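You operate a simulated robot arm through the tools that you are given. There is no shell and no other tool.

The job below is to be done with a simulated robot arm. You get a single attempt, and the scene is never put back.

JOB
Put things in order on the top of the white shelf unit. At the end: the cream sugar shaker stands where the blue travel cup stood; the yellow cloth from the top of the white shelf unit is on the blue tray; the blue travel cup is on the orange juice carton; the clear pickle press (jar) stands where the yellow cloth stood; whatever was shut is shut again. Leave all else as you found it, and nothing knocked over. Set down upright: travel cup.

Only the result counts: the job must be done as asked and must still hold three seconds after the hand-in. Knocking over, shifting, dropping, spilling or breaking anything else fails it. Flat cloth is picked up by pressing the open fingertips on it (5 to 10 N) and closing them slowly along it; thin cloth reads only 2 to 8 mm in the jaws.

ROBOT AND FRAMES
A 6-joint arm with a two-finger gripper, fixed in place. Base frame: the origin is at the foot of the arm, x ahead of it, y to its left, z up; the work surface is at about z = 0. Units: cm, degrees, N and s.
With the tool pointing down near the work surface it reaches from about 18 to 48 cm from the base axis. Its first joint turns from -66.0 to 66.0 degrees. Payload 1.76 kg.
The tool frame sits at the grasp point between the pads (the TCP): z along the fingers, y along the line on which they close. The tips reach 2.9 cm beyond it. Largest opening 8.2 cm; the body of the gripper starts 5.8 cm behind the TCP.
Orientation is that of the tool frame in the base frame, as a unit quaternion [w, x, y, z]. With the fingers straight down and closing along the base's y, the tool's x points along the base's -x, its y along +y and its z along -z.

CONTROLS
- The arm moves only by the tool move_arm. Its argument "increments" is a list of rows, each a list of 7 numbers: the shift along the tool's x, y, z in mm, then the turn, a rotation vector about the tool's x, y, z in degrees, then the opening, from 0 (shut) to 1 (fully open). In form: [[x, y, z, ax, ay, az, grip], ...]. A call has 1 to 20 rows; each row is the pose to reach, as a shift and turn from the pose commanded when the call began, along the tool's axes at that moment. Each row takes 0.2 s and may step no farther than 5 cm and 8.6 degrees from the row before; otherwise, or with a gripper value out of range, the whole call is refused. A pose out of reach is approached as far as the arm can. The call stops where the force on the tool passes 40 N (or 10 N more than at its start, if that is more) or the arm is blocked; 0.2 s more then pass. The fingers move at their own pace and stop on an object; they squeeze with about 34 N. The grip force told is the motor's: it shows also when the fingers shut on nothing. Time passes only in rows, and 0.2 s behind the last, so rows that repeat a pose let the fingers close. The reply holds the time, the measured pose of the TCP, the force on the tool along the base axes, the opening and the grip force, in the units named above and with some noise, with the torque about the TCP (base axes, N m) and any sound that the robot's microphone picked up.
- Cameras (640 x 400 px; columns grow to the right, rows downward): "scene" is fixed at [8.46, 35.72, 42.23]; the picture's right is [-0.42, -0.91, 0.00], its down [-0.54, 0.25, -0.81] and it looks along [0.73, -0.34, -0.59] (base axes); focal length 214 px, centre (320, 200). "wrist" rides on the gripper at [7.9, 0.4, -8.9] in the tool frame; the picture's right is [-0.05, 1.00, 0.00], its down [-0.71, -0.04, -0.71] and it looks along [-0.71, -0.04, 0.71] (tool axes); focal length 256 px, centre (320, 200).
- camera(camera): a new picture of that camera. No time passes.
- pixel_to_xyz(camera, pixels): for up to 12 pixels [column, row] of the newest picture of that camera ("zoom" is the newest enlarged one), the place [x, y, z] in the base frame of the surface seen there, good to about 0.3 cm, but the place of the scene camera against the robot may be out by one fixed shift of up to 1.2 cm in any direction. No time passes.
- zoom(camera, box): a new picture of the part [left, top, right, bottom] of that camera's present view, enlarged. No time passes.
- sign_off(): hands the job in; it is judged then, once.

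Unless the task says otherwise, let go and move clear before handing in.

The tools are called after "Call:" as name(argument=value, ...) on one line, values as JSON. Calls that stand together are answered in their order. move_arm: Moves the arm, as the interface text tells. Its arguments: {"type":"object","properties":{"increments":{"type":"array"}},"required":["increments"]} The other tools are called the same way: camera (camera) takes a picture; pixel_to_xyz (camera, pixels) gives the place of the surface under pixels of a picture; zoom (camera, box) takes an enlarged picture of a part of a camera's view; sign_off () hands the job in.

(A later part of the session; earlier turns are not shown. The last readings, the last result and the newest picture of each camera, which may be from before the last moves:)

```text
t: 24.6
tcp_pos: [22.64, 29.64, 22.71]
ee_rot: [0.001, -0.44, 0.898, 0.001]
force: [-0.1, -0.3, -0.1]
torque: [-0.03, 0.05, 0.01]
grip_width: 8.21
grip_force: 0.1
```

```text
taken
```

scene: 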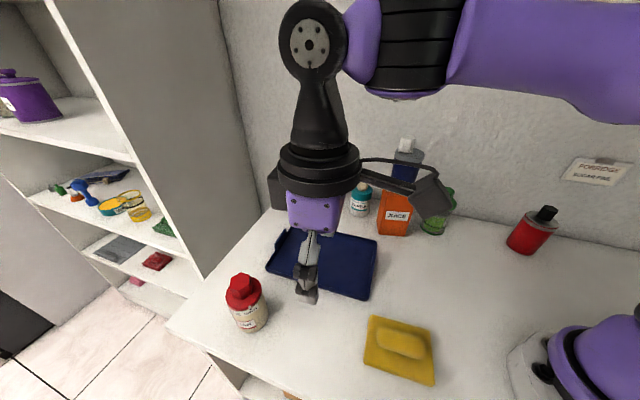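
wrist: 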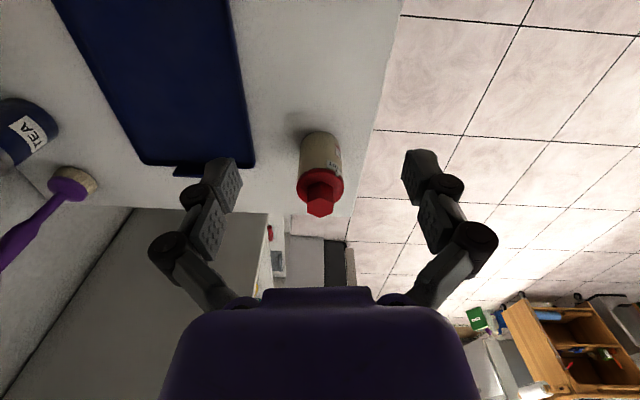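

The shaker is now in the wrist view at (322,175), right near the table edge. I zoom and measure it.

Call:
zoom(camera="wrist", box=[270, 115, 380, 225])

Call:
pixel_to_xyz(camera="wrist", pixels=[[302, 150], [306, 150], [312, 150], [318, 150], [324, 150], [330, 150], [336, 150], [340, 150], [320, 133], [320, 165], [320, 172], [320, 205]])

Call:
pixel_to_xyz(camera="wrist", pixels=[[298, 185], [304, 176], [310, 172], [316, 170], [322, 169], [328, 170], [334, 172], [340, 178], [343, 186], [300, 192], [306, 190], [338, 195]])

```text
3.64 times, centred on (325, 170) of wrist
```

zoom: 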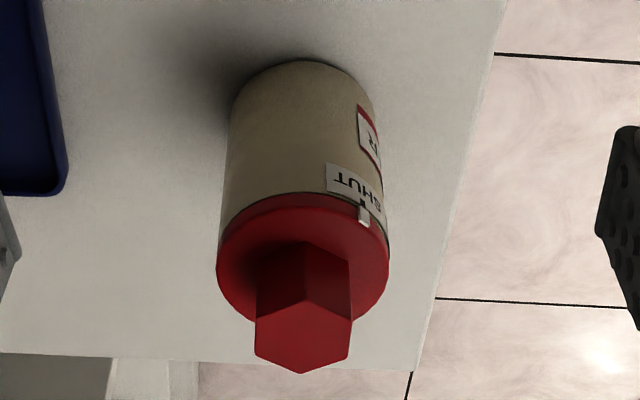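

```text
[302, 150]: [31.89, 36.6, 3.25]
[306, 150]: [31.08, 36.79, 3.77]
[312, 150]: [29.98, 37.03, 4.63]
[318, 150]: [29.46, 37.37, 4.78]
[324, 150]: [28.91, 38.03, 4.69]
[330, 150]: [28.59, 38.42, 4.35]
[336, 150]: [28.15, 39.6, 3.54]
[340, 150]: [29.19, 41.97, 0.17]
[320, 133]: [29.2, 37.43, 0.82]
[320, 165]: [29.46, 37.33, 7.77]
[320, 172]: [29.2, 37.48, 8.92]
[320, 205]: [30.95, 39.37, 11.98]
```

```text
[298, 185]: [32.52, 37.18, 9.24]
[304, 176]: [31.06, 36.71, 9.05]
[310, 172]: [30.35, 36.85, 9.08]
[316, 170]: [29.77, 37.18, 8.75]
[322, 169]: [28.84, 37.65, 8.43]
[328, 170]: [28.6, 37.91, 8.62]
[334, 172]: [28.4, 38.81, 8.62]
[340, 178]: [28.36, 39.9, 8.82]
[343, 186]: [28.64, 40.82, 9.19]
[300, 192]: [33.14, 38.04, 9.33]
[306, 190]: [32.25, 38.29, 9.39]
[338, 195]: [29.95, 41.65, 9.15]
```

The shaker's axis fits at about (31.0,39.5), body radius ~2.65, lid z≈8.2–9.4, knob top at z≈12. I'll tilt 30° outward to a pre-grasp 12 cm back along the tool axis.

Call:
move_arm(increments=[[-13.8, -1.1, 14.4, 0, -6, 0, 1], [-27.6, -2.2, 28.8, 0, -12, 0, 1], [-41.5, -3.4, 43.2, 0, -18, 0, 1], [-55.3, -4.5, 57.6, 0, -24, 0, 1], [-69.1, -5.6, 72, 0, -30, 0, 1], [-69.1, -5.6, 72, 0, -30, 0, 1]])

Call:
camera(camera="wrist")

Call:
pixel_to_xyz(camera="wrist", pixels=[[295, 60], [305, 60], [315, 60], [325, 60], [335, 60], [345, 60], [352, 60], [320, 30], [320, 95], [300, 105], [340, 105], [320, 140]])

```text
t: 26.0
tcp_pos: [27.35, 34.59, 15.52]
ee_rot: [0.233, -0.424, 0.868, 0.114]
force: [0.5, -0.3, 0.3]
torque: [0.0, 0.0, -0.04]
grip_width: 8.21
grip_force: 0.0
```

```text
taken
```

wrist: 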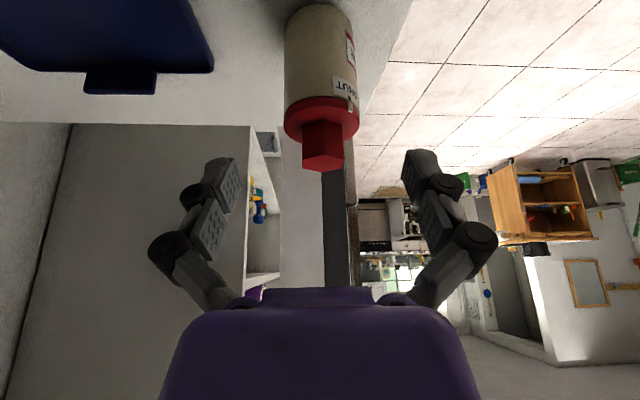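

```text
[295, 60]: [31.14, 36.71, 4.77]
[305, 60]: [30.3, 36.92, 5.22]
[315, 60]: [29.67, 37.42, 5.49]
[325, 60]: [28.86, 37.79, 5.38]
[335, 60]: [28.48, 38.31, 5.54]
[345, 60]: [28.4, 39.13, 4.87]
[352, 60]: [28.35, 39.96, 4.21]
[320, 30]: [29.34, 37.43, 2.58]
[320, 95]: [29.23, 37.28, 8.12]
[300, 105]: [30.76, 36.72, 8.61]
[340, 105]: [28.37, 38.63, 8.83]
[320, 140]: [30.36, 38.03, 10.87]
```

The fit repeats at (31.0,39.45), and the shaker is centred at column ~321 between the fingers. I advance 120 mm along the tool axis.

Call:
move_arm(increments=[[0, 0, 20, 0, 0, 0, 1], [0, 0, 40, 0, 0, 0, 1], [0, 0, 60, 0, 0, 0, 1], [0, 0, 80, 0, 0, 0, 1], [0, 0, 100, 0, 0, 0, 1], [0, 0, 112, 0, 0, 0, 1], [0, 0, 120, 0, 0, 0, 1], [0, 0, 120, 0, 0, 0, 1]])

Call:
camera(camera="wrist")

Call:
zoom(camera="scene", box=[190, 220, 350, 350])

```text
t: 27.8
tcp_pos: [31.14, 39.37, 5.09]
ee_rot: [0.234, -0.423, 0.868, 0.114]
force: [0.2, -0.4, 0.4]
torque: [-0.02, 0.0, 0.0]
grip_width: 8.19
grip_force: 0.1
```

```text
taken
```

wrist: 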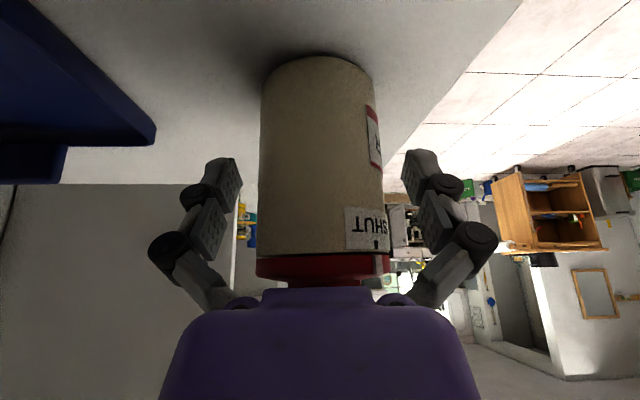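

```text
3.08 times, centred on (270, 285) of scene
```

zoom: 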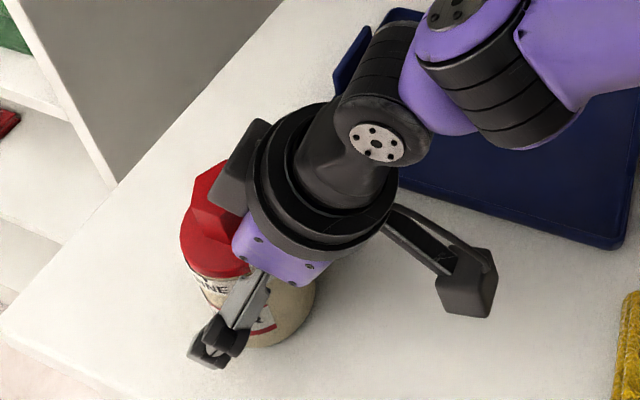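

The shaker is centred between the fingers (258–383 against 238–402), below the lid. I close in stages on the body.

Call:
move_arm(increments=[[0, 0, 0, 0, 0, 0, 0.75], [0, 0, 0, 0, 0, 0, 0.7], [0, 0, 0, 0, 0, 0, 0.66], [0, 0, 0, 0, 0, 0, 0.62], [0, 0, 0, 0, 0, 0, 0.5], [0, 0, 0, 0, 0, 0, 0.3], [0, 0, 0, 0, 0, 0, 0.3]])

Call:
move_arm(increments=[[-1, 0, -1.7, 0, 0, 0, 0.3], [-2.5, 0, -4.3, 0, 0, 0, 0.3], [-5, 0, -8.7, 0, 0, 0, 0.3], [-7.5, 0, -13, 0, 0, 0, 0.3], [-7.5, 0, -13, 0, 0, 0, 0.3]])

Call:
camera(camera="wrist")

Call:
zoom(camera="scene", box=[190, 220, 350, 350])

```text
t: 29.4
tcp_pos: [31.03, 39.37, 5.09]
ee_rot: [0.233, -0.423, 0.868, 0.114]
force: [1.0, -0.3, 2.0]
torque: [0.03, -0.07, -0.03]
grip_width: 5.66
grip_force: 34.3
```

```text
t: 30.6
tcp_pos: [31.0, 39.43, 6.5]
ee_rot: [0.233, -0.423, 0.868, 0.114]
force: [0.4, 0.6, -0.3]
torque: [0.0, 0.03, -0.02]
grip_width: 5.62
grip_force: 34.8
```

```text
taken
```

wrist: 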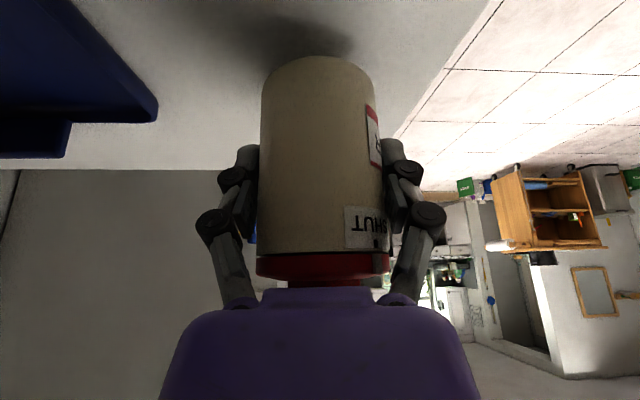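

```text
3.08 times, centred on (270, 285) of scene
```

zoom: 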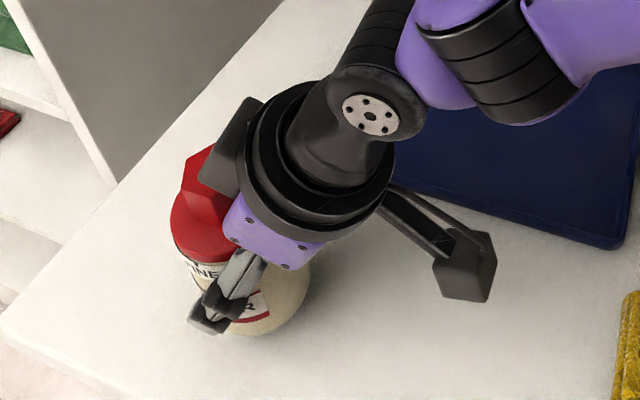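

The shaker is lifted cleanly, held by its body at 5.65 cm. I'll now raise it while drawing it back towards the base to radius 30, z≈19.

Call:
move_arm(increments=[[8, 0, -20, 0, 0, 0, 0.3], [22, 0, -46, 0, 0, 0, 0.3], [38, 0, -76, 0, 0, 0, 0.3], [55, 0, -107, 0, 0, 0, 0.3], [72, 0, -137, 0, 0, 0, 0.3], [88, 0, -166, 0, 0, 0, 0.3], [102, 0, -190, 0, 0, 0, 0.3], [112.9, 0, -208.4, 0, 0, 0, 0.3], [112.9, 0, -208.4, 0, 0, 0, 0.3]])

Call:
camera(camera="scene")

```text
t: 32.6
tcp_pos: [18.57, 23.56, 19.05]
ee_rot: [0.232, -0.423, 0.868, 0.113]
force: [-0.1, -0.1, -1.1]
torque: [0.01, 0.02, 0.0]
grip_width: 5.62
grip_force: 34.1
```

```text
taken
```

scene: 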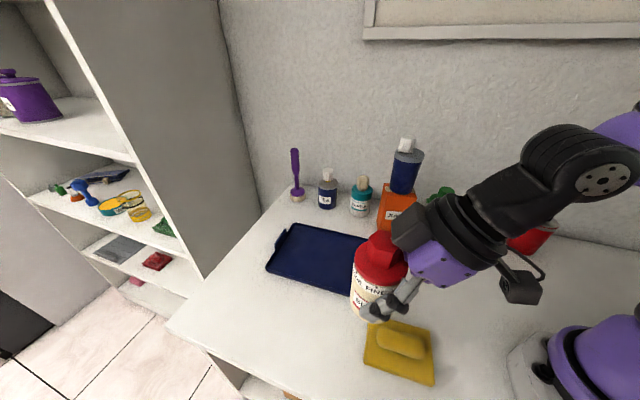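

The shaker hangs upright at (18.6,23.6,19). Next I swing it around the base at radius 30 to the empty spot's azimuth, keeping the tilt constant.

Call:
move_arm(increments=[[2, -37.3, -1.2, 3.57, 0, 6.18, 0.3], [8, -73.9, -4.6, 7.13, 0, 12.35, 0.3], [17.9, -109.5, -10.3, 10.7, 0, 18.53, 0.3], [31.5, -143.3, -18.2, 14.27, 0, 24.71, 0.3], [48.7, -174.9, -28.1, 17.83, 0, 30.89, 0.3], [69.2, -203.8, -39.9, 21.4, 0, 37.06, 0.3], [92.6, -229.6, -53.4, 24.97, 0, 43.24, 0.3], [118.5, -251.8, -68.4, 28.53, 0, 49.42, 0.3], [146.7, -270.1, -84.7, 32.1, 0, 55.59, 0.3], [176.6, -284.2, -102, 35.67, 0, 61.77, 0.3], [207.9, -294, -120, 39.24, 0, 67.95, 0.3], [239.9, -299.1, -138.5, 42.8, 0, 74.13, 0.3], [239.9, -299.1, -138.5, 42.8, 0, 74.13, 0.3]])

Call:
camera(camera="scene")

Call:
camera(camera="wrist")

```text
t: 35.4
tcp_pos: [25.26, -16.54, 19.08]
ee_rot: [0.248, 0.28, 0.925, -0.075]
force: [-0.3, -0.4, -1.1]
torque: [0.02, 0.03, 0.0]
grip_width: 5.63
grip_force: 33.9
```

```text
taken
```

scene: 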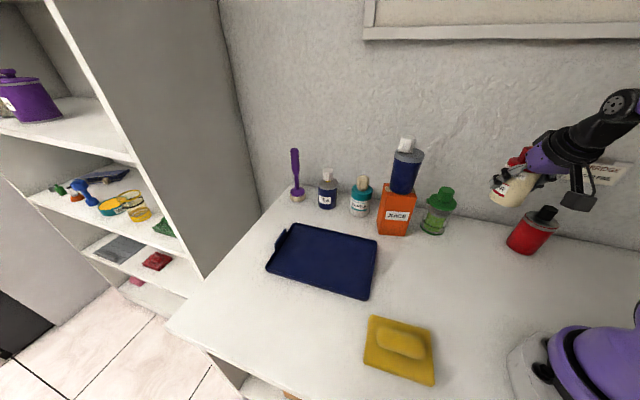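

```text
taken
```

wrist: 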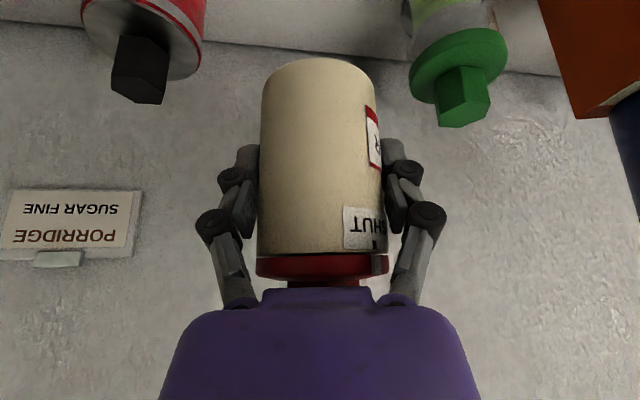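

The shaker is at the right azimuth (measured yaw -33.7°, upright). I align to the wall (yaw -45°) and lower it over the cup's former spot at (27.3,-18.0) to z≈12.

Call:
move_arm(increments=[[2.7, -0.1, 14.8, 1.13, 0, 1.96, 0.3], [5.3, -0.2, 29.6, 2.26, 0, 3.92, 0.3], [8, -0.2, 44.5, 3.39, 0, 5.87, 0.3], [10.6, -0.3, 59.3, 4.52, 0, 7.83, 0.3], [13.3, -0.4, 74.1, 5.65, 0, 9.79, 0.3], [13.3, -0.4, 74.1, 5.65, 0, 9.79, 0.3]])

Call:
camera(camera="wrist")

Call:
zoom(camera="scene", box=[420, 130, 600, 260])

```text
t: 36.8
tcp_pos: [27.2, -18.18, 11.83]
ee_rot: [0.24, 0.368, 0.893, -0.098]
force: [-1.1, 0.6, 0.2]
torque: [-0.01, -0.02, -0.05]
grip_width: 5.62
grip_force: 34.1
```

```text
taken
```

wrist: 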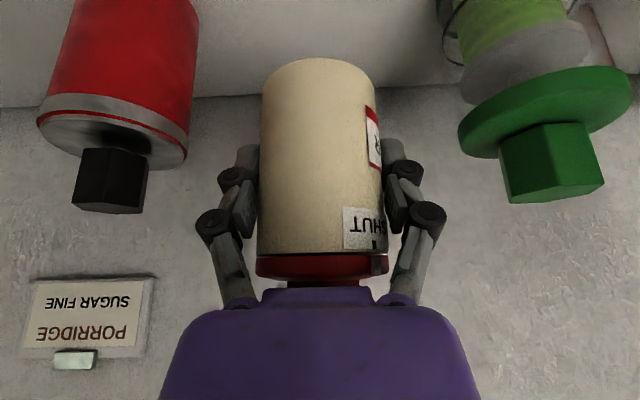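

```text
3.08 times, centred on (510, 195) of scene
```

zoom: 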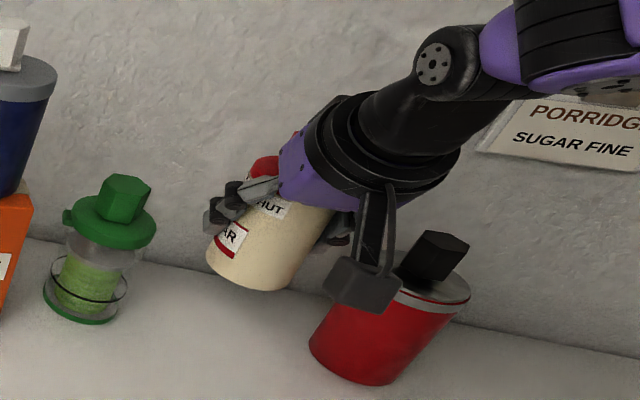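

Everything is aligned over the empty spot with clear gaps on either side. I lower 60 mm, then feel for contact.

Call:
move_arm(increments=[[6, 0.5, 10.4, 0, 0, 0, 0.3], [13, 1, 22.5, 0, 0, 0, 0.3], [20, 1, 34.6, 0, 0, 0, 0.3], [26, 1, 45, 0, 0, 0, 0.3], [30, 1, 52, 0, 0, 0, 0.3], [30, 1, 52, 0, 0, 0, 0.3]])

Call:
move_arm(increments=[[1, 0, 1.73, 0, 0, 0, 0.3], [2, 0, 3.46, 0, 0, 0, 0.3], [2, 0, 3.46, 0, 0, 0, 0.3]])

Call:
move_arm(increments=[[0.25, 0, 0.43, 0, 0, 0, 0.3], [0.5, 0, 0.87, 0, 0, 0, 0.3], [0.5, 0, 0.87, 0, 0, 0, 0.3]])

```text
t: 38.2
tcp_pos: [27.3, -18.0, 5.77]
ee_rot: [0.24, 0.368, 0.893, -0.098]
force: [0.1, -0.6, -1.5]
torque: [-0.01, 0.02, 0.01]
grip_width: 5.59
grip_force: 34.0
```

```text
t: 39.0
tcp_pos: [27.34, -17.97, 5.43]
ee_rot: [0.24, 0.369, 0.893, -0.098]
force: [-0.2, -0.9, -0.6]
torque: [0.0, -0.02, -0.02]
grip_width: 5.63
grip_force: 34.1
```

```text
t: 39.8
tcp_pos: [27.45, -18.11, 5.33]
ee_rot: [0.239, 0.369, 0.893, -0.098]
force: [0.1, -0.3, -0.9]
torque: [-0.03, -0.02, -0.03]
grip_width: 5.6
grip_force: 33.7
```

No contact yet at z≈5.3. I continue with millimetre steps.

Call:
move_arm(increments=[[0.25, 0, 0.43, 0, 0, 0, 0.3], [0.5, 0, 0.87, 0, 0, 0, 0.3], [0.5, 0, 0.87, 0, 0, 0, 0.3]])

Call:
move_arm(increments=[[0.25, 0, 0.43, 0, 0, 0, 0.3], [0.5, 0, 0.87, 0, 0, 0, 0.3], [0.5, 0, 0.87, 0, 0, 0, 0.3]])

```text
t: 40.6
tcp_pos: [27.36, -18.15, 5.21]
ee_rot: [0.239, 0.369, 0.893, -0.098]
force: [-0.2, 0.4, -0.4]
torque: [-0.02, 0.02, -0.02]
grip_width: 5.62
grip_force: 34.3
```

```text
t: 41.4
tcp_pos: [27.35, -18.1, 5.28]
ee_rot: [0.24, 0.369, 0.893, -0.098]
force: [-0.1, 0.6, -1.9]
torque: [-0.04, -0.01, 0.01]
grip_width: 5.62
grip_force: 34.2
```

Call:
move_arm(increments=[[0.25, 0, 0.43, 0, 0, 0, 0.3], [0.5, 0, 0.87, 0, 0, 0, 0.3], [0.5, 0, 0.87, 0, 0, 0, 0.3]])

Call:
camera(camera="wrist")

Call:
zoom(camera="scene", box=[440, 170, 560, 260])

```text
t: 42.2
tcp_pos: [27.31, -18.34, 4.98]
ee_rot: [0.24, 0.369, 0.893, -0.098]
force: [0.3, 0.5, -0.9]
torque: [-0.02, 0.0, -0.01]
grip_width: 5.62
grip_force: 34.2
```

```text
taken
```

wrist: 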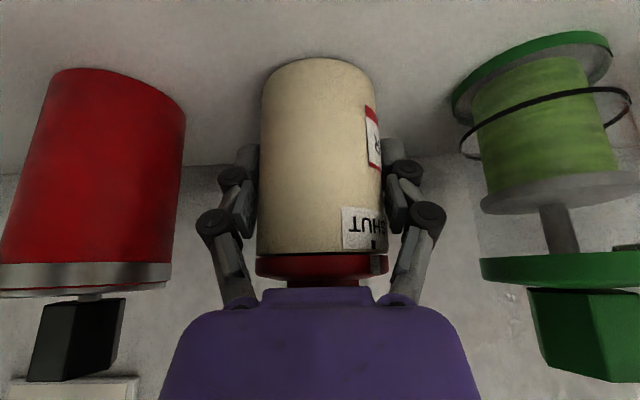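

```text
4.44 times, centred on (500, 215) of scene
```

zoom: 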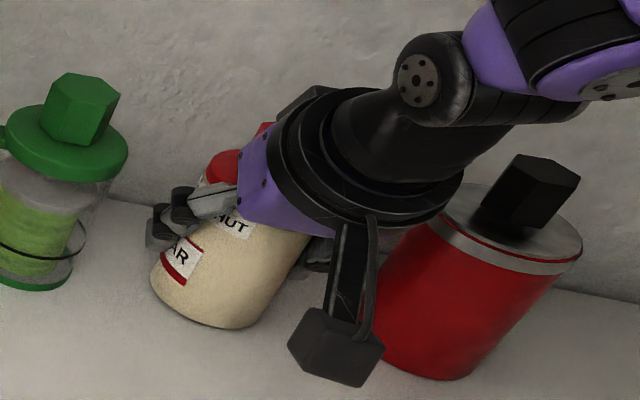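

The base is about to touch. I continue in half-to-one-millimetre steps.

Call:
move_arm(increments=[[0.25, 0, 0.43, 0, 0, 0, 0.3], [0.5, 0, 0.87, 0, 0, 0, 0.3], [0.5, 0, 0.87, 0, 0, 0, 0.3]])

```text
t: 43.0
tcp_pos: [27.46, -18.15, 5.0]
ee_rot: [0.241, 0.368, 0.893, -0.098]
force: [-3.4, 3.4, 16.7]
torque: [-0.34, -0.03, -0.08]
grip_width: 5.63
grip_force: 33.6
```

Contact is firm (fz +16.7 N). I ease up half a millimetre and open slowly.

Call:
move_arm(increments=[[-0.2, 0, -0.35, 0, 0, 0, 0.3], [-0.2, 0, -0.35, 0, 0, 0, 0.67], [-0.2, 0, -0.35, 0, 0, 0, 0.69], [-0.2, 0, -0.35, 0, 0, 0, 0.71], [-0.2, 0, -0.35, 0, 0, 0, 0.74], [-0.2, 0, -0.35, 0, 0, 0, 0.8], [-0.2, 0, -0.35, 0, 0, 0, 0.9], [-0.2, 0, -0.35, 0, 0, 0, 1], [-0.2, 0, -0.35, 0, 0, 0, 1]])

Call:
camera(camera="wrist")

Call:
zoom(camera="scene", box=[440, 170, 560, 260])

```text
t: 45.0
tcp_pos: [27.42, -18.09, 5.03]
ee_rot: [0.239, 0.368, 0.893, -0.098]
force: [-1.4, 0.3, -0.3]
torque: [0.0, -0.01, 0.0]
grip_width: 8.2
grip_force: 0.0
```

```text
taken
```

wrist: 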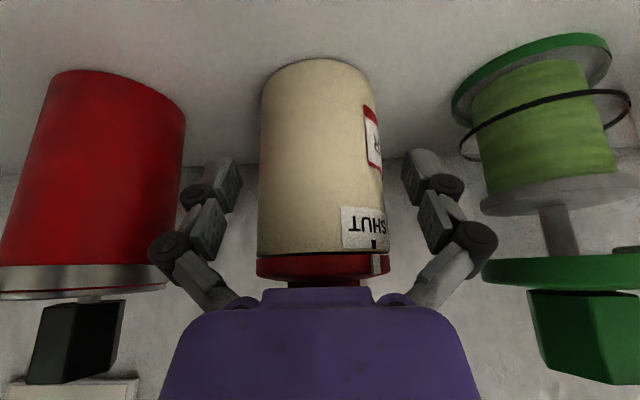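

```text
4.44 times, centred on (500, 215) of scene
```

zoom: 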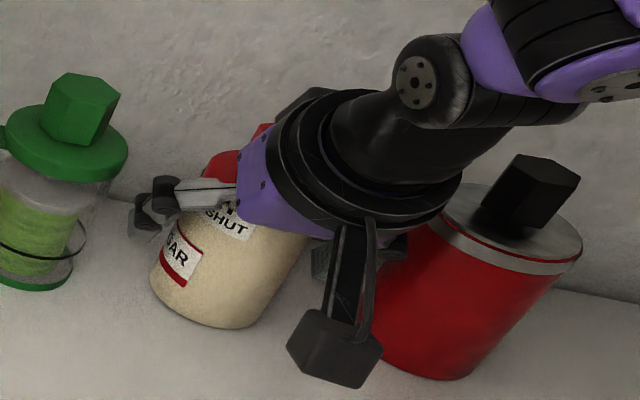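

The shaker stands at the cup's spot and the fingers are clear. I back out along the tool axis and check the lid mark.

Call:
move_arm(increments=[[0, 0, -10, 0, 0, 0, 1], [0, 0, -30, 0, 0, 0, 1], [0, 0, -60, 0, 0, 0, 1], [0, 0, -90, 0, 0, 0, 1], [0, 0, -120, 0, 0, 0, 1], [0, 0, -120, 0, 0, 0, 1]])

Call:
camera(camera="wrist")

Call:
camera(camera="scene")

Call:
zoom(camera="scene", box=[440, 170, 560, 260])

Call:
zoom(camera="wrist", box=[260, 0, 380, 180])

```text
t: 46.4
tcp_pos: [23.05, -14.03, 15.5]
ee_rot: [0.238, 0.368, 0.893, -0.097]
force: [0.0, -0.4, 0.3]
torque: [0.01, 0.0, 0.0]
grip_width: 8.18
grip_force: 0.1
```

```text
taken
```

wrist: 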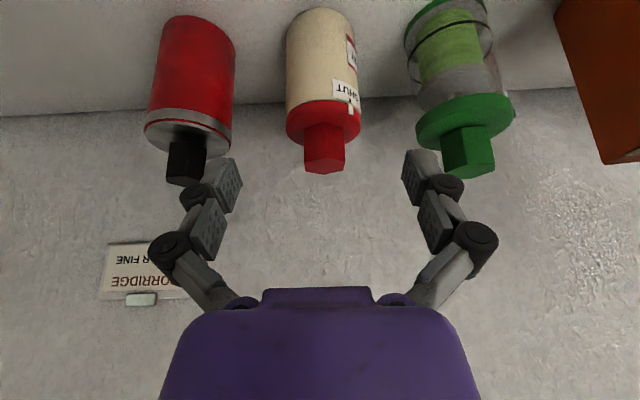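

```text
taken
```

scene: 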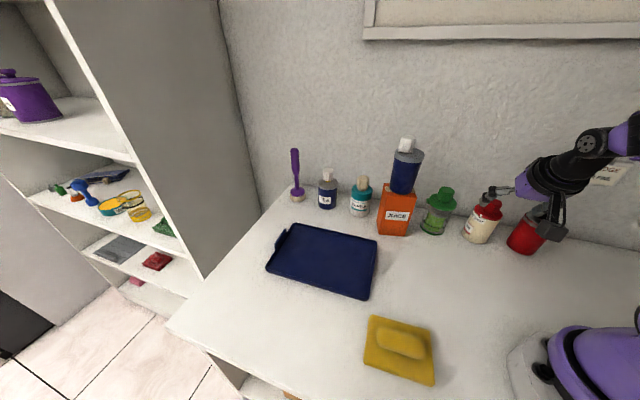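

```text
4.44 times, centred on (500, 215) of scene
```

zoom: 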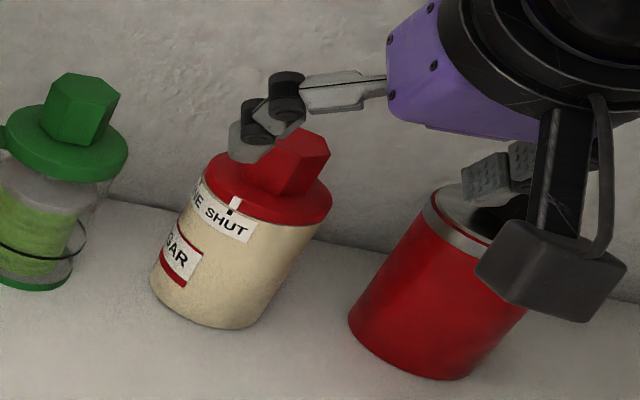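

```text
2.22 times, centred on (320, 90) of wrist
```

zoom: 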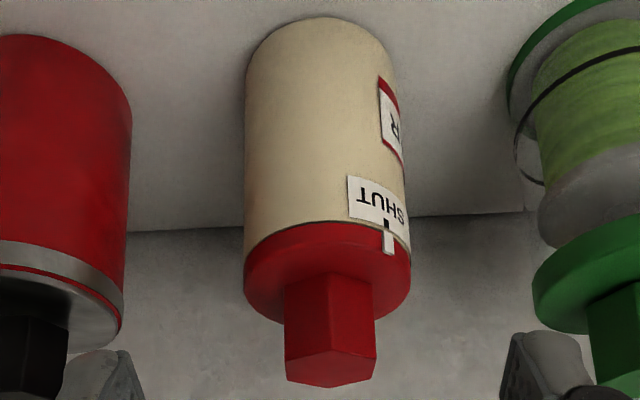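

The mark still points to SHUT and the shaker stands upright between the jar and the red can. Next the cloth: I level the tool, then swing round to look down on it.

Call:
move_arm(increments=[[1.1, 2.1, -16.5, 0, 7.5, 0, 1], [2.2, 4.2, -33, 0, 15, 0, 1], [3.2, 6.3, -49.5, 0, 22.5, 0, 1], [4.3, 8.4, -66, 0, 30, 0, 1], [4.3, 8.4, -66, 0, 30, 0, 1]])

Call:
move_arm(increments=[[14, 19.8, 0, 0, 0, -7.58, 1], [28, 39.6, 0, 0, 0, -15.17, 1], [42, 59.4, 0, 0, 0, -22.75, 1], [56, 79.1, 0, 0, 0, -30.33, 1], [70, 98.9, 0, 0, 0, -37.92, 1], [84.1, 118.7, 0, 0, 0, -45.5, 1], [108.3, 123.5, 1.7, 0, 0, -53.08, 1], [132.4, 128.4, 3.3, 0, 0, -60.67, 1], [156.6, 133.2, 5, 0, 0, -68.25, 1], [180.7, 138, 6.7, 0, 0, -75.83, 1], [204.9, 142.9, 8.3, 0, 0, -83.42, 1], [229, 147.7, 10, 0, 0, -91, 1], [229, 147.7, 10, 0, 0, -91, 1]])

Call:
camera(camera="wrist")

Call:
camera(camera="scene")

```text
t: 47.6
tcp_pos: [21.04, -10.74, 20.8]
ee_rot: [-0.001, 0.382, 0.924, 0.002]
force: [0.6, -0.3, 0.4]
torque: [-0.04, 0.03, -0.02]
grip_width: 8.2
grip_force: 0.0
```

```text
t: 50.4
tcp_pos: [15.21, 16.0, 20.01]
ee_rot: [0.001, -0.393, 0.92, 0.001]
force: [-1.4, 0.6, -0.2]
torque: [0.01, -0.02, 0.03]
grip_width: 8.18
grip_force: 0.1
```

```text
taken
```

wrist: 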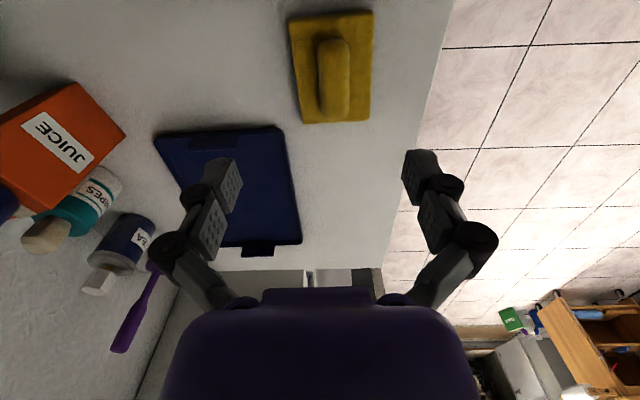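

```text
taken
```

scene: 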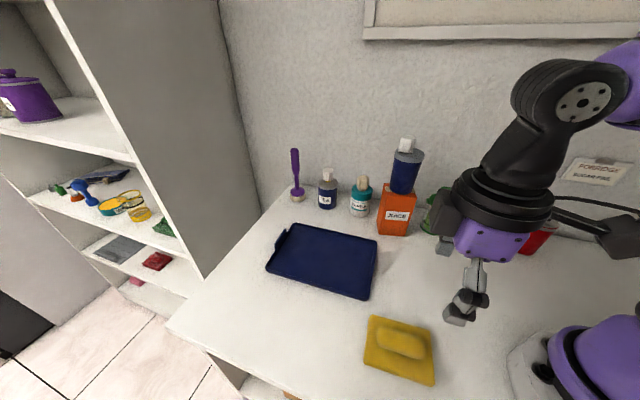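

The cloth appears at (332,65) with its hump along the column direction. I zoom and measure the cloth, hump and tray.

Call:
zoom(camera="wrist", box=[270, 0, 400, 135])

Call:
pixel_to_xyz(camera="wrist", pixels=[[290, 20], [372, 13], [304, 121], [369, 119], [334, 40], [334, 60], [336, 80], [336, 105], [318, 70], [351, 70], [320, 42], [349, 42]])

Call:
pixel_to_xyz(camera="wrist", pixels=[[310, 40], [360, 40], [308, 90], [362, 90], [336, 116], [336, 28], [328, 60], [344, 60], [336, 110], [331, 36], [300, 60], [380, 60]])

Call:
pixel_to_xyz(camera="wrist", pixels=[[157, 138], [278, 130], [299, 240], [180, 180], [262, 140], [262, 180], [262, 220], [250, 160], [275, 200], [245, 195], [257, 250], [210, 145]])

```text
2.96 times, centred on (335, 68) of wrist
```

zoom: 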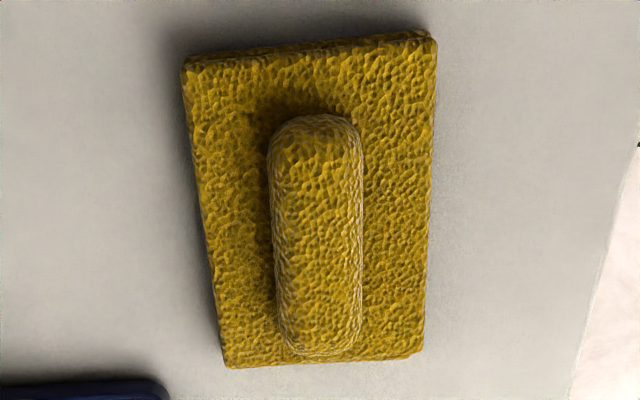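

```text
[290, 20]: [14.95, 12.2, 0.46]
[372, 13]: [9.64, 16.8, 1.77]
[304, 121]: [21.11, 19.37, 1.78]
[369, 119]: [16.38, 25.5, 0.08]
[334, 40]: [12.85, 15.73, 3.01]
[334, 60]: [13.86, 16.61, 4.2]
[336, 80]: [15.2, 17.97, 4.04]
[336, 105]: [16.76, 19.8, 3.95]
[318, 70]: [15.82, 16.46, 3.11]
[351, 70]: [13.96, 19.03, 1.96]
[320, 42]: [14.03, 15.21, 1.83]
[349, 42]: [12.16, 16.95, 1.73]
```

```text
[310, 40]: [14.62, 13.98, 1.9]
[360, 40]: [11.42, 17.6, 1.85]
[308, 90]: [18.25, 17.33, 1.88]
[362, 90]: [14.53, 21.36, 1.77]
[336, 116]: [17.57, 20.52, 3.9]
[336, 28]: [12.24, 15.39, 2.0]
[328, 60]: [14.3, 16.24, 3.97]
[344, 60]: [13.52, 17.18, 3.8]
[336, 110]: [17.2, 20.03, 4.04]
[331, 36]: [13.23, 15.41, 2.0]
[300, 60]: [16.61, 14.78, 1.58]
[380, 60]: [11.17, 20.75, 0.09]
```

```text
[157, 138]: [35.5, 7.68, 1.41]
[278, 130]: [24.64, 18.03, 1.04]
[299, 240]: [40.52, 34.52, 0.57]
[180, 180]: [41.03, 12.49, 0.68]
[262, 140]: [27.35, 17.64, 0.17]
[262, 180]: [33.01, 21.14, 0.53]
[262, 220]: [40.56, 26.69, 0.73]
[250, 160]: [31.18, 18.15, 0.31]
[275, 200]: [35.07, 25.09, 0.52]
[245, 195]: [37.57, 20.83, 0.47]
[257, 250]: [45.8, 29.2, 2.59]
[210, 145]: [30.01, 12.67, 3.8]
```

The cloth is a pad about 7×9.5 cm and 1.85 cm thick, with a hump 2.4 cm wide up to z≈4 centred at (15.25,18.05), axis azimuth ~47°. I move above the hump with a partial opening (0.55) at z≈9.

Call:
move_arm(increments=[[-5, 4.6, 30, 0, 0, -0.4, 0.9], [-10, 9.3, 60, 0, 0, -0.9, 0.7], [-15.1, 13.9, 90, 0, 0, -1.4, 0.55], [-15.1, 13.9, 110, 0, 0, -1.4, 0.55], [-15.1, 13.9, 110, 0, 0, -1.4, 0.55]])

Call:
camera(camera="wrist")

Call:
zoom(camera="scene", box=[340, 270, 500, 400])

```text
t: 51.6
tcp_pos: [15.23, 17.99, 9.08]
ee_rot: [0.0, -0.403, 0.915, 0.0]
force: [-0.1, 0.1, -0.3]
torque: [0.0, -0.04, 0.02]
grip_width: 4.51
grip_force: 0.0
```

```text
taken
```

wrist: 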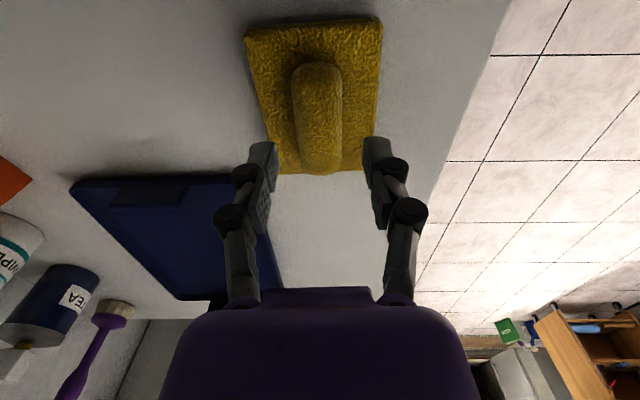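

```text
3.08 times, centred on (420, 335) of scene
```

zoom: 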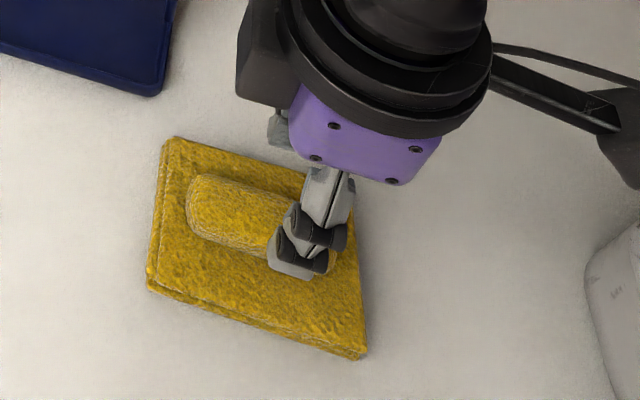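

The hump lies between the fingers (columns ~297–343 around centre 320). I check where the tool axis lands on it.

Call:
pixel_to_xyz(camera="wrist", pixels=[[320, 130], [318, 68], [318, 100], [320, 165], [299, 130], [341, 130], [248, 30], [380, 18], [277, 172], [364, 168], [320, 120], [320, 178]])

```text
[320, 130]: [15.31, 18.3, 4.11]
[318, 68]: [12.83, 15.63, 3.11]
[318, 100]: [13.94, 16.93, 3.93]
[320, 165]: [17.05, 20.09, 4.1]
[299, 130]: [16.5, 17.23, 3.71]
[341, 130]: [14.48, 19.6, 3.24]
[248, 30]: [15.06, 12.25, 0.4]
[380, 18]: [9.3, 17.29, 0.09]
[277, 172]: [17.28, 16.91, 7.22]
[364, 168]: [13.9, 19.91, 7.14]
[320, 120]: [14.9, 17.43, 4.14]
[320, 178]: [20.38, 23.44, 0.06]
```

The tool axis lands on the hump's centre. I descend until the fingertips are just above the pad (TCP z≈5.1), then feel down.

Call:
move_arm(increments=[[0, 0, 15, 0, 0, 0, 0.55], [0, 0, 28, 0, 0, 0, 0.55], [0, 0, 36, 0, 0, 0, 0.55], [0, 0, 39, 0, 0, 0, 0.55], [0, 0, 39, 0, 0, 0, 0.55]])

Call:
move_arm(increments=[[0, 0, 1, 0, 0, 0, 0.55], [0, 0, 2, 0, 0, 0, 0.55], [0, 0, 2, 0, 0, 0, 0.55]])

Call:
camera(camera="wrist")

Call:
zoom(camera="scene", box=[340, 270, 500, 400])

```text
t: 52.8
tcp_pos: [15.26, 18.04, 5.12]
ee_rot: [0.0, -0.404, 0.915, 0.001]
force: [-0.1, 0.4, 0.0]
torque: [0.01, -0.02, -0.01]
grip_width: 4.5
grip_force: 0.0
```

```text
t: 53.6
tcp_pos: [15.29, 18.09, 4.85]
ee_rot: [0.001, -0.403, 0.915, 0.0]
force: [0.7, 0.1, -0.4]
torque: [0.03, 0.01, 0.06]
grip_width: 4.56
grip_force: 0.0
```

```text
taken
```

wrist: 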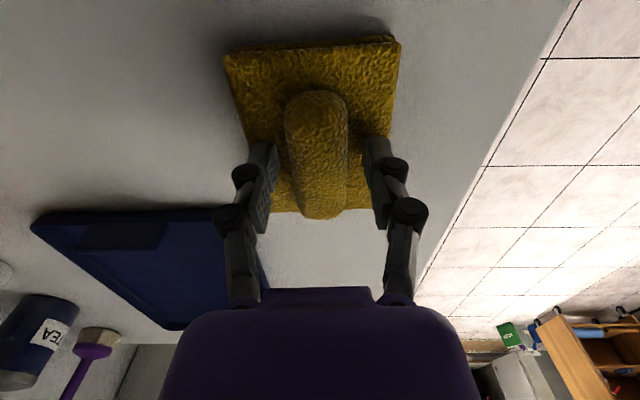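

```text
3.08 times, centred on (420, 335) of scene
```

zoom: 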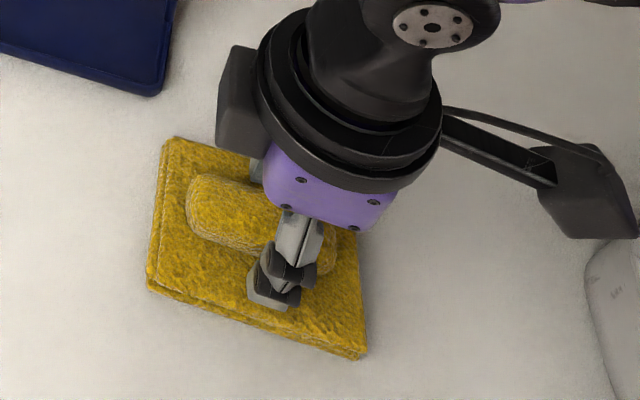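

No contact yet; the fingertips are right at the pad on either side of the hump. I lower one more millimetre at a time until I feel it.

Call:
move_arm(increments=[[0, 0, 0.5, 0, 0, 0, 0.55], [0, 0, 1, 0, 0, 0, 0.55], [0, 0, 1, 0, 0, 0, 0.55]])

Call:
move_arm(increments=[[0, 0, 0.5, 0, 0, 0, 0.55], [0, 0, 1, 0, 0, 0, 0.55], [0, 0, 1, 0, 0, 0, 0.55]])

```text
t: 54.4
tcp_pos: [15.27, 18.01, 4.78]
ee_rot: [0.001, -0.404, 0.915, 0.001]
force: [-0.4, -0.6, 1.0]
torque: [-0.02, 0.03, -0.04]
grip_width: 4.51
grip_force: 0.0
```

```text
t: 55.2
tcp_pos: [15.31, 17.95, 4.55]
ee_rot: [0.001, -0.403, 0.915, 0.001]
force: [-0.2, -0.1, -0.2]
torque: [-0.01, -0.03, 0.03]
grip_width: 4.53
grip_force: 0.1
```

Still no pad contact, but the fingertips are well down beside the hump (about 2.3 cm overlap). I close slowly on the hump.

Call:
move_arm(increments=[[0, 0, 0, 0, 0, 0, 0.5], [0, 0, 0, 0, 0, 0, 0.46], [0, 0, 0, 0, 0, 0, 0.43], [0, 0, 0, 0, 0, 0, 0.4], [0, 0, 0, 0, 0, 0, 0.37], [0, 0, 0, 0, 0, 0, 0.34], [0, 0, 0, 0, 0, 0, 0.31], [0, 0, 0, 0, 0, 0, 0.28], [0, 0, 0, 0, 0, 0, 0.24], [0, 0, 0, 0, 0, 0, 0.2], [0, 0, 0, 0, 0, 0, 0.16], [0, 0, 0, 0, 0, 0, 0.12], [0, 0, 0, 0, 0, 0, 0.08], [0, 0, 0, 0, 0, 0, 0.04], [0, 0, 0, 0, 0, 0, 0], [0, 0, 0, 0, 0, 0, 0]])

Call:
camera(camera="wrist")

Call:
zoom(camera="scene", box=[340, 270, 500, 400])

```text
t: 58.6
tcp_pos: [15.12, 18.07, 4.67]
ee_rot: [0.002, -0.404, 0.915, 0.001]
force: [0.2, 0.1, 4.1]
torque: [-0.01, -0.01, -0.01]
grip_width: 2.86
grip_force: 33.7
```

```text
taken
```

wrist: 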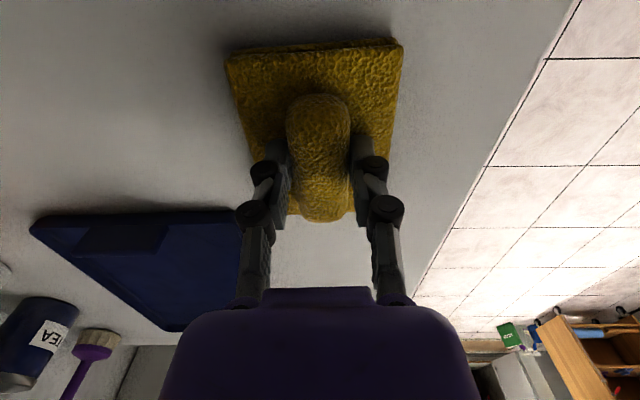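

```text
3.08 times, centred on (420, 335) of scene
```

zoom: 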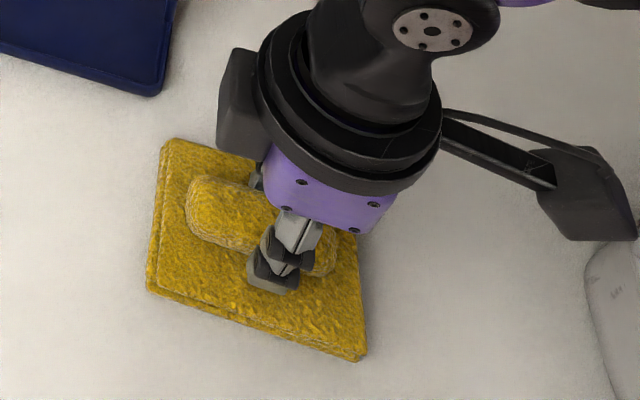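

The hump is gripped at 2.86 cm with 33.7 N. I lift it 3 cm slowly and look underneath.

Call:
move_arm(increments=[[0, 0, -3, 0, 0, 0, 0], [0, 0, -8, 0, 0, 0, 0], [0, 0, -15, 0, 0, 0, 0], [0, 0, -23, 0, 0, 0, 0], [0, 0, -30, 0, 0, 0, 0], [0, 0, -30, 0, 0, 0, 0]])

Call:
camera(camera="wrist")

Call:
zoom(camera="scene", box=[340, 270, 500, 400])

```text
t: 60.0
tcp_pos: [15.32, 18.08, 7.74]
ee_rot: [0.001, -0.403, 0.915, 0.001]
force: [-0.6, 0.0, -0.7]
torque: [-0.01, 0.01, -0.03]
grip_width: 2.84
grip_force: 34.2
```

```text
taken
```

wrist: 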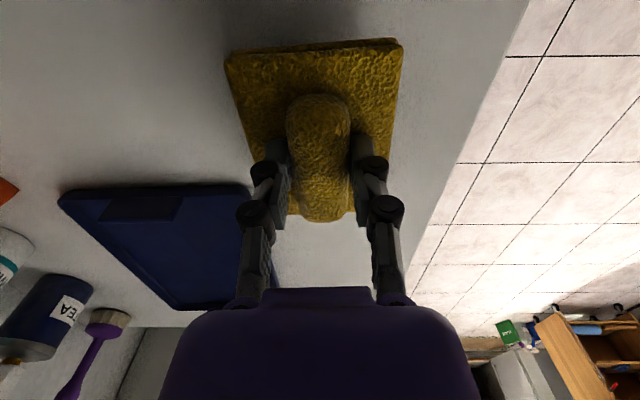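

```text
3.08 times, centred on (420, 335) of scene
```

zoom: 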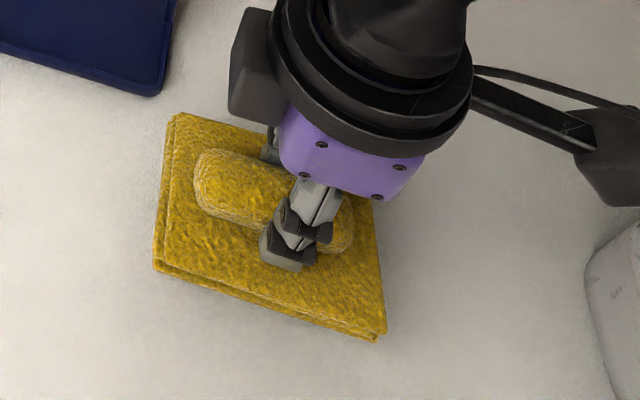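

The cloth lifted whole and nothing was under it. I carry it at z≈9.5 to above the tray's centre (37.6,20.9).

Call:
move_arm(increments=[[0, 0, -17.6, 0, 0, 0, 0], [-17, -14.6, -17.6, 0, 0, 0, 0], [-43, -36.4, -17.6, 0, 0, 0, 0], [-68.5, -58.3, -17.6, 0, 0, 0, 0], [-94, -80.2, -17.6, 0, 0, 0, 0], [-120, -102, -17.6, 0, 0, 0, 0], [-145.5, -124, -17.6, 0, 0, 0, 0], [-163, -139, -17.6, 0, 0, 0, 0], [-171.2, -145.8, -17.6, 0, 0, 0, 0], [-171.2, -145.8, -17.6, 0, 0, 0, 0]])

Call:
camera(camera="wrist")

Call:
camera(camera="scene")

```text
t: 62.2
tcp_pos: [37.68, 20.85, 9.51]
ee_rot: [0.001, -0.404, 0.915, 0.0]
force: [0.6, -0.1, -0.4]
torque: [-0.01, 0.04, 0.02]
grip_width: 2.85
grip_force: 34.0
```

```text
taken
```

wrist: 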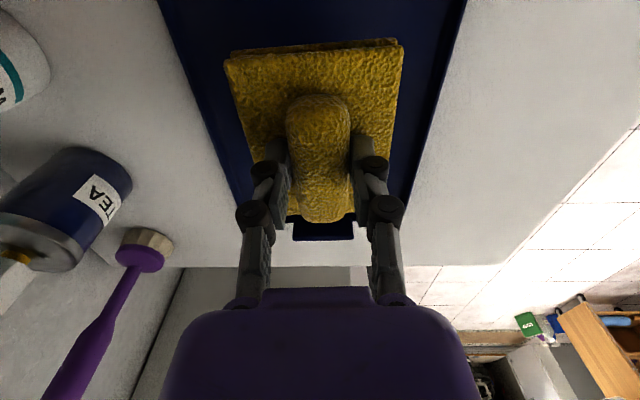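

```text
taken
```

scene: 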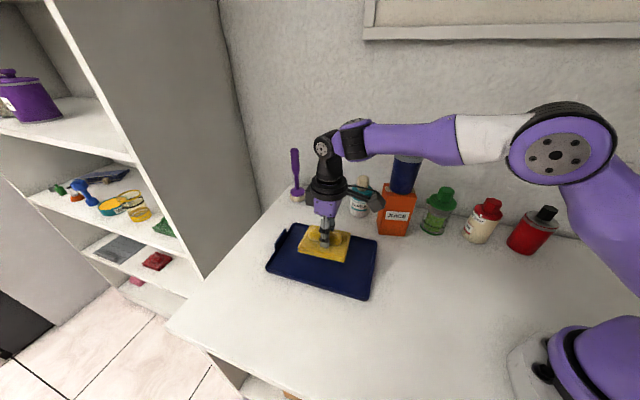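

The cloth hangs within the tray's outline (tray visible on both sides). I lower 40 mm, then feel down gently.

Call:
move_arm(increments=[[0, 0, 12, 0, 0, 0, 0], [0, 0, 24, 0, 0, 0, 0], [0, 0, 33, 0, 0, 0, 0], [0, 0, 38, 0, 0, 0, 0], [0, 0, 40, 0, 0, 0, 0], [0, 0, 40, 0, 0, 0, 0]])

Call:
move_arm(increments=[[0, 0, 1, 0, 0, 0, 0], [0, 0, 2, 0, 0, 0, 0], [0, 0, 2, 0, 0, 0, 0]])

Call:
move_arm(increments=[[0, 0, 0.5, 0, 0, 0, 0], [0, 0, 1, 0, 0, 0, 0], [0, 0, 1, 0, 0, 0, 0]])

```text
t: 63.6
tcp_pos: [37.66, 20.81, 5.51]
ee_rot: [0.0, -0.404, 0.915, 0.0]
force: [0.2, 0.1, 0.6]
torque: [0.03, 0.0, -0.02]
grip_width: 2.88
grip_force: 34.0
```

```text
t: 64.4
tcp_pos: [37.48, 20.68, 5.29]
ee_rot: [0.001, -0.404, 0.915, 0.0]
force: [-0.8, 0.2, 0.0]
torque: [0.04, 0.01, 0.0]
grip_width: 2.87
grip_force: 33.9
```

```text
t: 65.2
tcp_pos: [37.58, 20.85, 5.21]
ee_rot: [0.001, -0.403, 0.915, 0.0]
force: [1.3, 0.3, -0.6]
torque: [-0.01, 0.0, -0.01]
grip_width: 2.88
grip_force: 34.0
```

No contact yet at z≈5.2. I continue one millimetre at a time.

Call:
move_arm(increments=[[0, 0, 0.5, 0, 0, 0, 0], [0, 0, 1, 0, 0, 0, 0], [0, 0, 1, 0, 0, 0, 0]])

Call:
move_arm(increments=[[0, 0, 0.5, 0, 0, 0, 0], [0, 0, 1, 0, 0, 0, 0], [0, 0, 1, 0, 0, 0, 0]])

```text
t: 66.0
tcp_pos: [37.63, 20.82, 5.08]
ee_rot: [0.002, -0.403, 0.915, 0.0]
force: [0.7, -0.3, -1.3]
torque: [-0.03, 0.0, 0.01]
grip_width: 2.85
grip_force: 33.5
```

```text
t: 66.8
tcp_pos: [37.6, 20.84, 5.03]
ee_rot: [0.001, -0.403, 0.915, 0.001]
force: [-1.9, -1.8, 14.9]
torque: [-0.21, 0.21, -0.01]
grip_width: 2.85
grip_force: 34.5
```

Contact with the tray floor (fz +14.9 N). I ease up slightly and open to 0.6, then rise clear.

Call:
move_arm(increments=[[0, 0, -0.3, 0, 0, 0, 0.2], [0, 0, -0.3, 0, 0, 0, 0.34], [0, 0, -0.3, 0, 0, 0, 0.37], [0, 0, -0.3, 0, 0, 0, 0.42], [0, 0, -0.3, 0, 0, 0, 0.48], [0, 0, -0.3, 0, 0, 0, 0.55], [0, 0, -0.3, 0, 0, 0, 0.6], [0, 0, -0.3, 0, 0, 0, 0.6]])

Call:
camera(camera="wrist")

```text
t: 68.6
tcp_pos: [37.51, 20.83, 4.92]
ee_rot: [0.0, -0.403, 0.915, 0.0]
force: [0.7, 0.3, 0.0]
torque: [0.02, -0.01, -0.02]
grip_width: 4.93
grip_force: 0.0
```

```text
taken
```

wrist: 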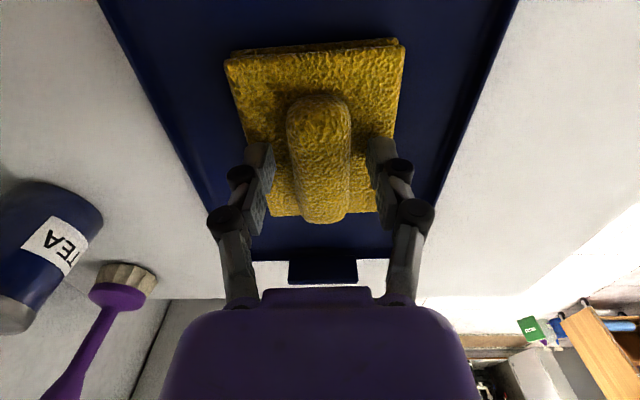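

The fingers are clear of the hump and the cloth lies flat inside the tray. I rise 8 cm straight up.

Call:
move_arm(increments=[[0, 0, -10, 0, 0, 0, 0.6], [0, 0, -30, 0, 0, 0, 0.6], [0, 0, -55, 0, 0, 0, 0.6], [0, 0, -80, 0, 0, 0, 0.6], [0, 0, -80, 0, 0, 0, 0.6]])

Call:
camera(camera="scene")

```text
t: 69.8
tcp_pos: [37.43, 20.73, 13.15]
ee_rot: [0.001, -0.403, 0.915, 0.0]
force: [-1.0, 0.5, 0.3]
torque: [0.02, 0.01, 0.07]
grip_width: 4.9
grip_force: 0.1
```

```text
taken
```

scene: 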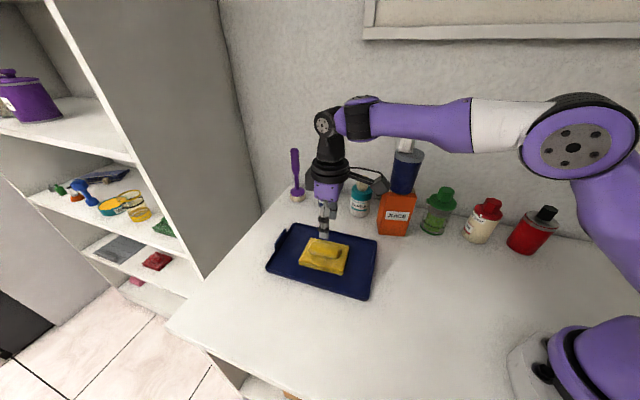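

The cloth rests on the tray. Before moving the jar I want to know which tool pose can set it down at the cloth's old spot (15.4,18.2) with the same 30° tilt without the arm crowding its own base. I'll test a side-leaning pose (yaw ~110°) in free air there.

Call:
move_arm(increments=[[15.1, 15.4, -5.4, 0, 0, -6.93, 1], [30.2, 30.8, -10.8, 0, 0, -13.87, 1], [45.3, 46.2, -16.2, 0, 0, -20.8, 1], [60.4, 61.6, -21.6, 0, 0, -27.7, 1], [75.6, 77.1, -26.9, 0, 0, -34.7, 1], [90.7, 92.5, -32.3, 0, 0, -41.6, 1], [105.8, 107.9, -37.7, 0, 0, -48.5, 1], [120.9, 123.3, -43.1, 0, 0, -55.5, 1], [136, 138.7, -48.5, 0, 0, -62.4, 1], [136, 138.7, -48.5, 0, 0, -62.4, 1]])

Call:
camera(camera="scene")

```text
t: 72.0
tcp_pos: [18.09, 20.17, 17.79]
ee_rot: [-0.002, 0.82, -0.573, 0.0]
force: [-0.8, -0.1, 0.0]
torque: [-0.02, -0.02, 0.0]
grip_width: 8.2
grip_force: 0.1
```

```text
taken
```

scene: 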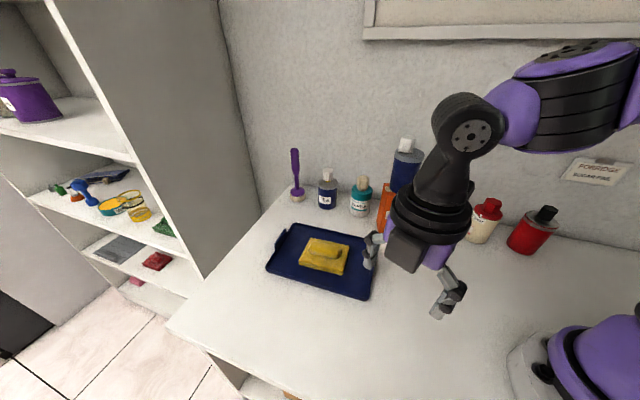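

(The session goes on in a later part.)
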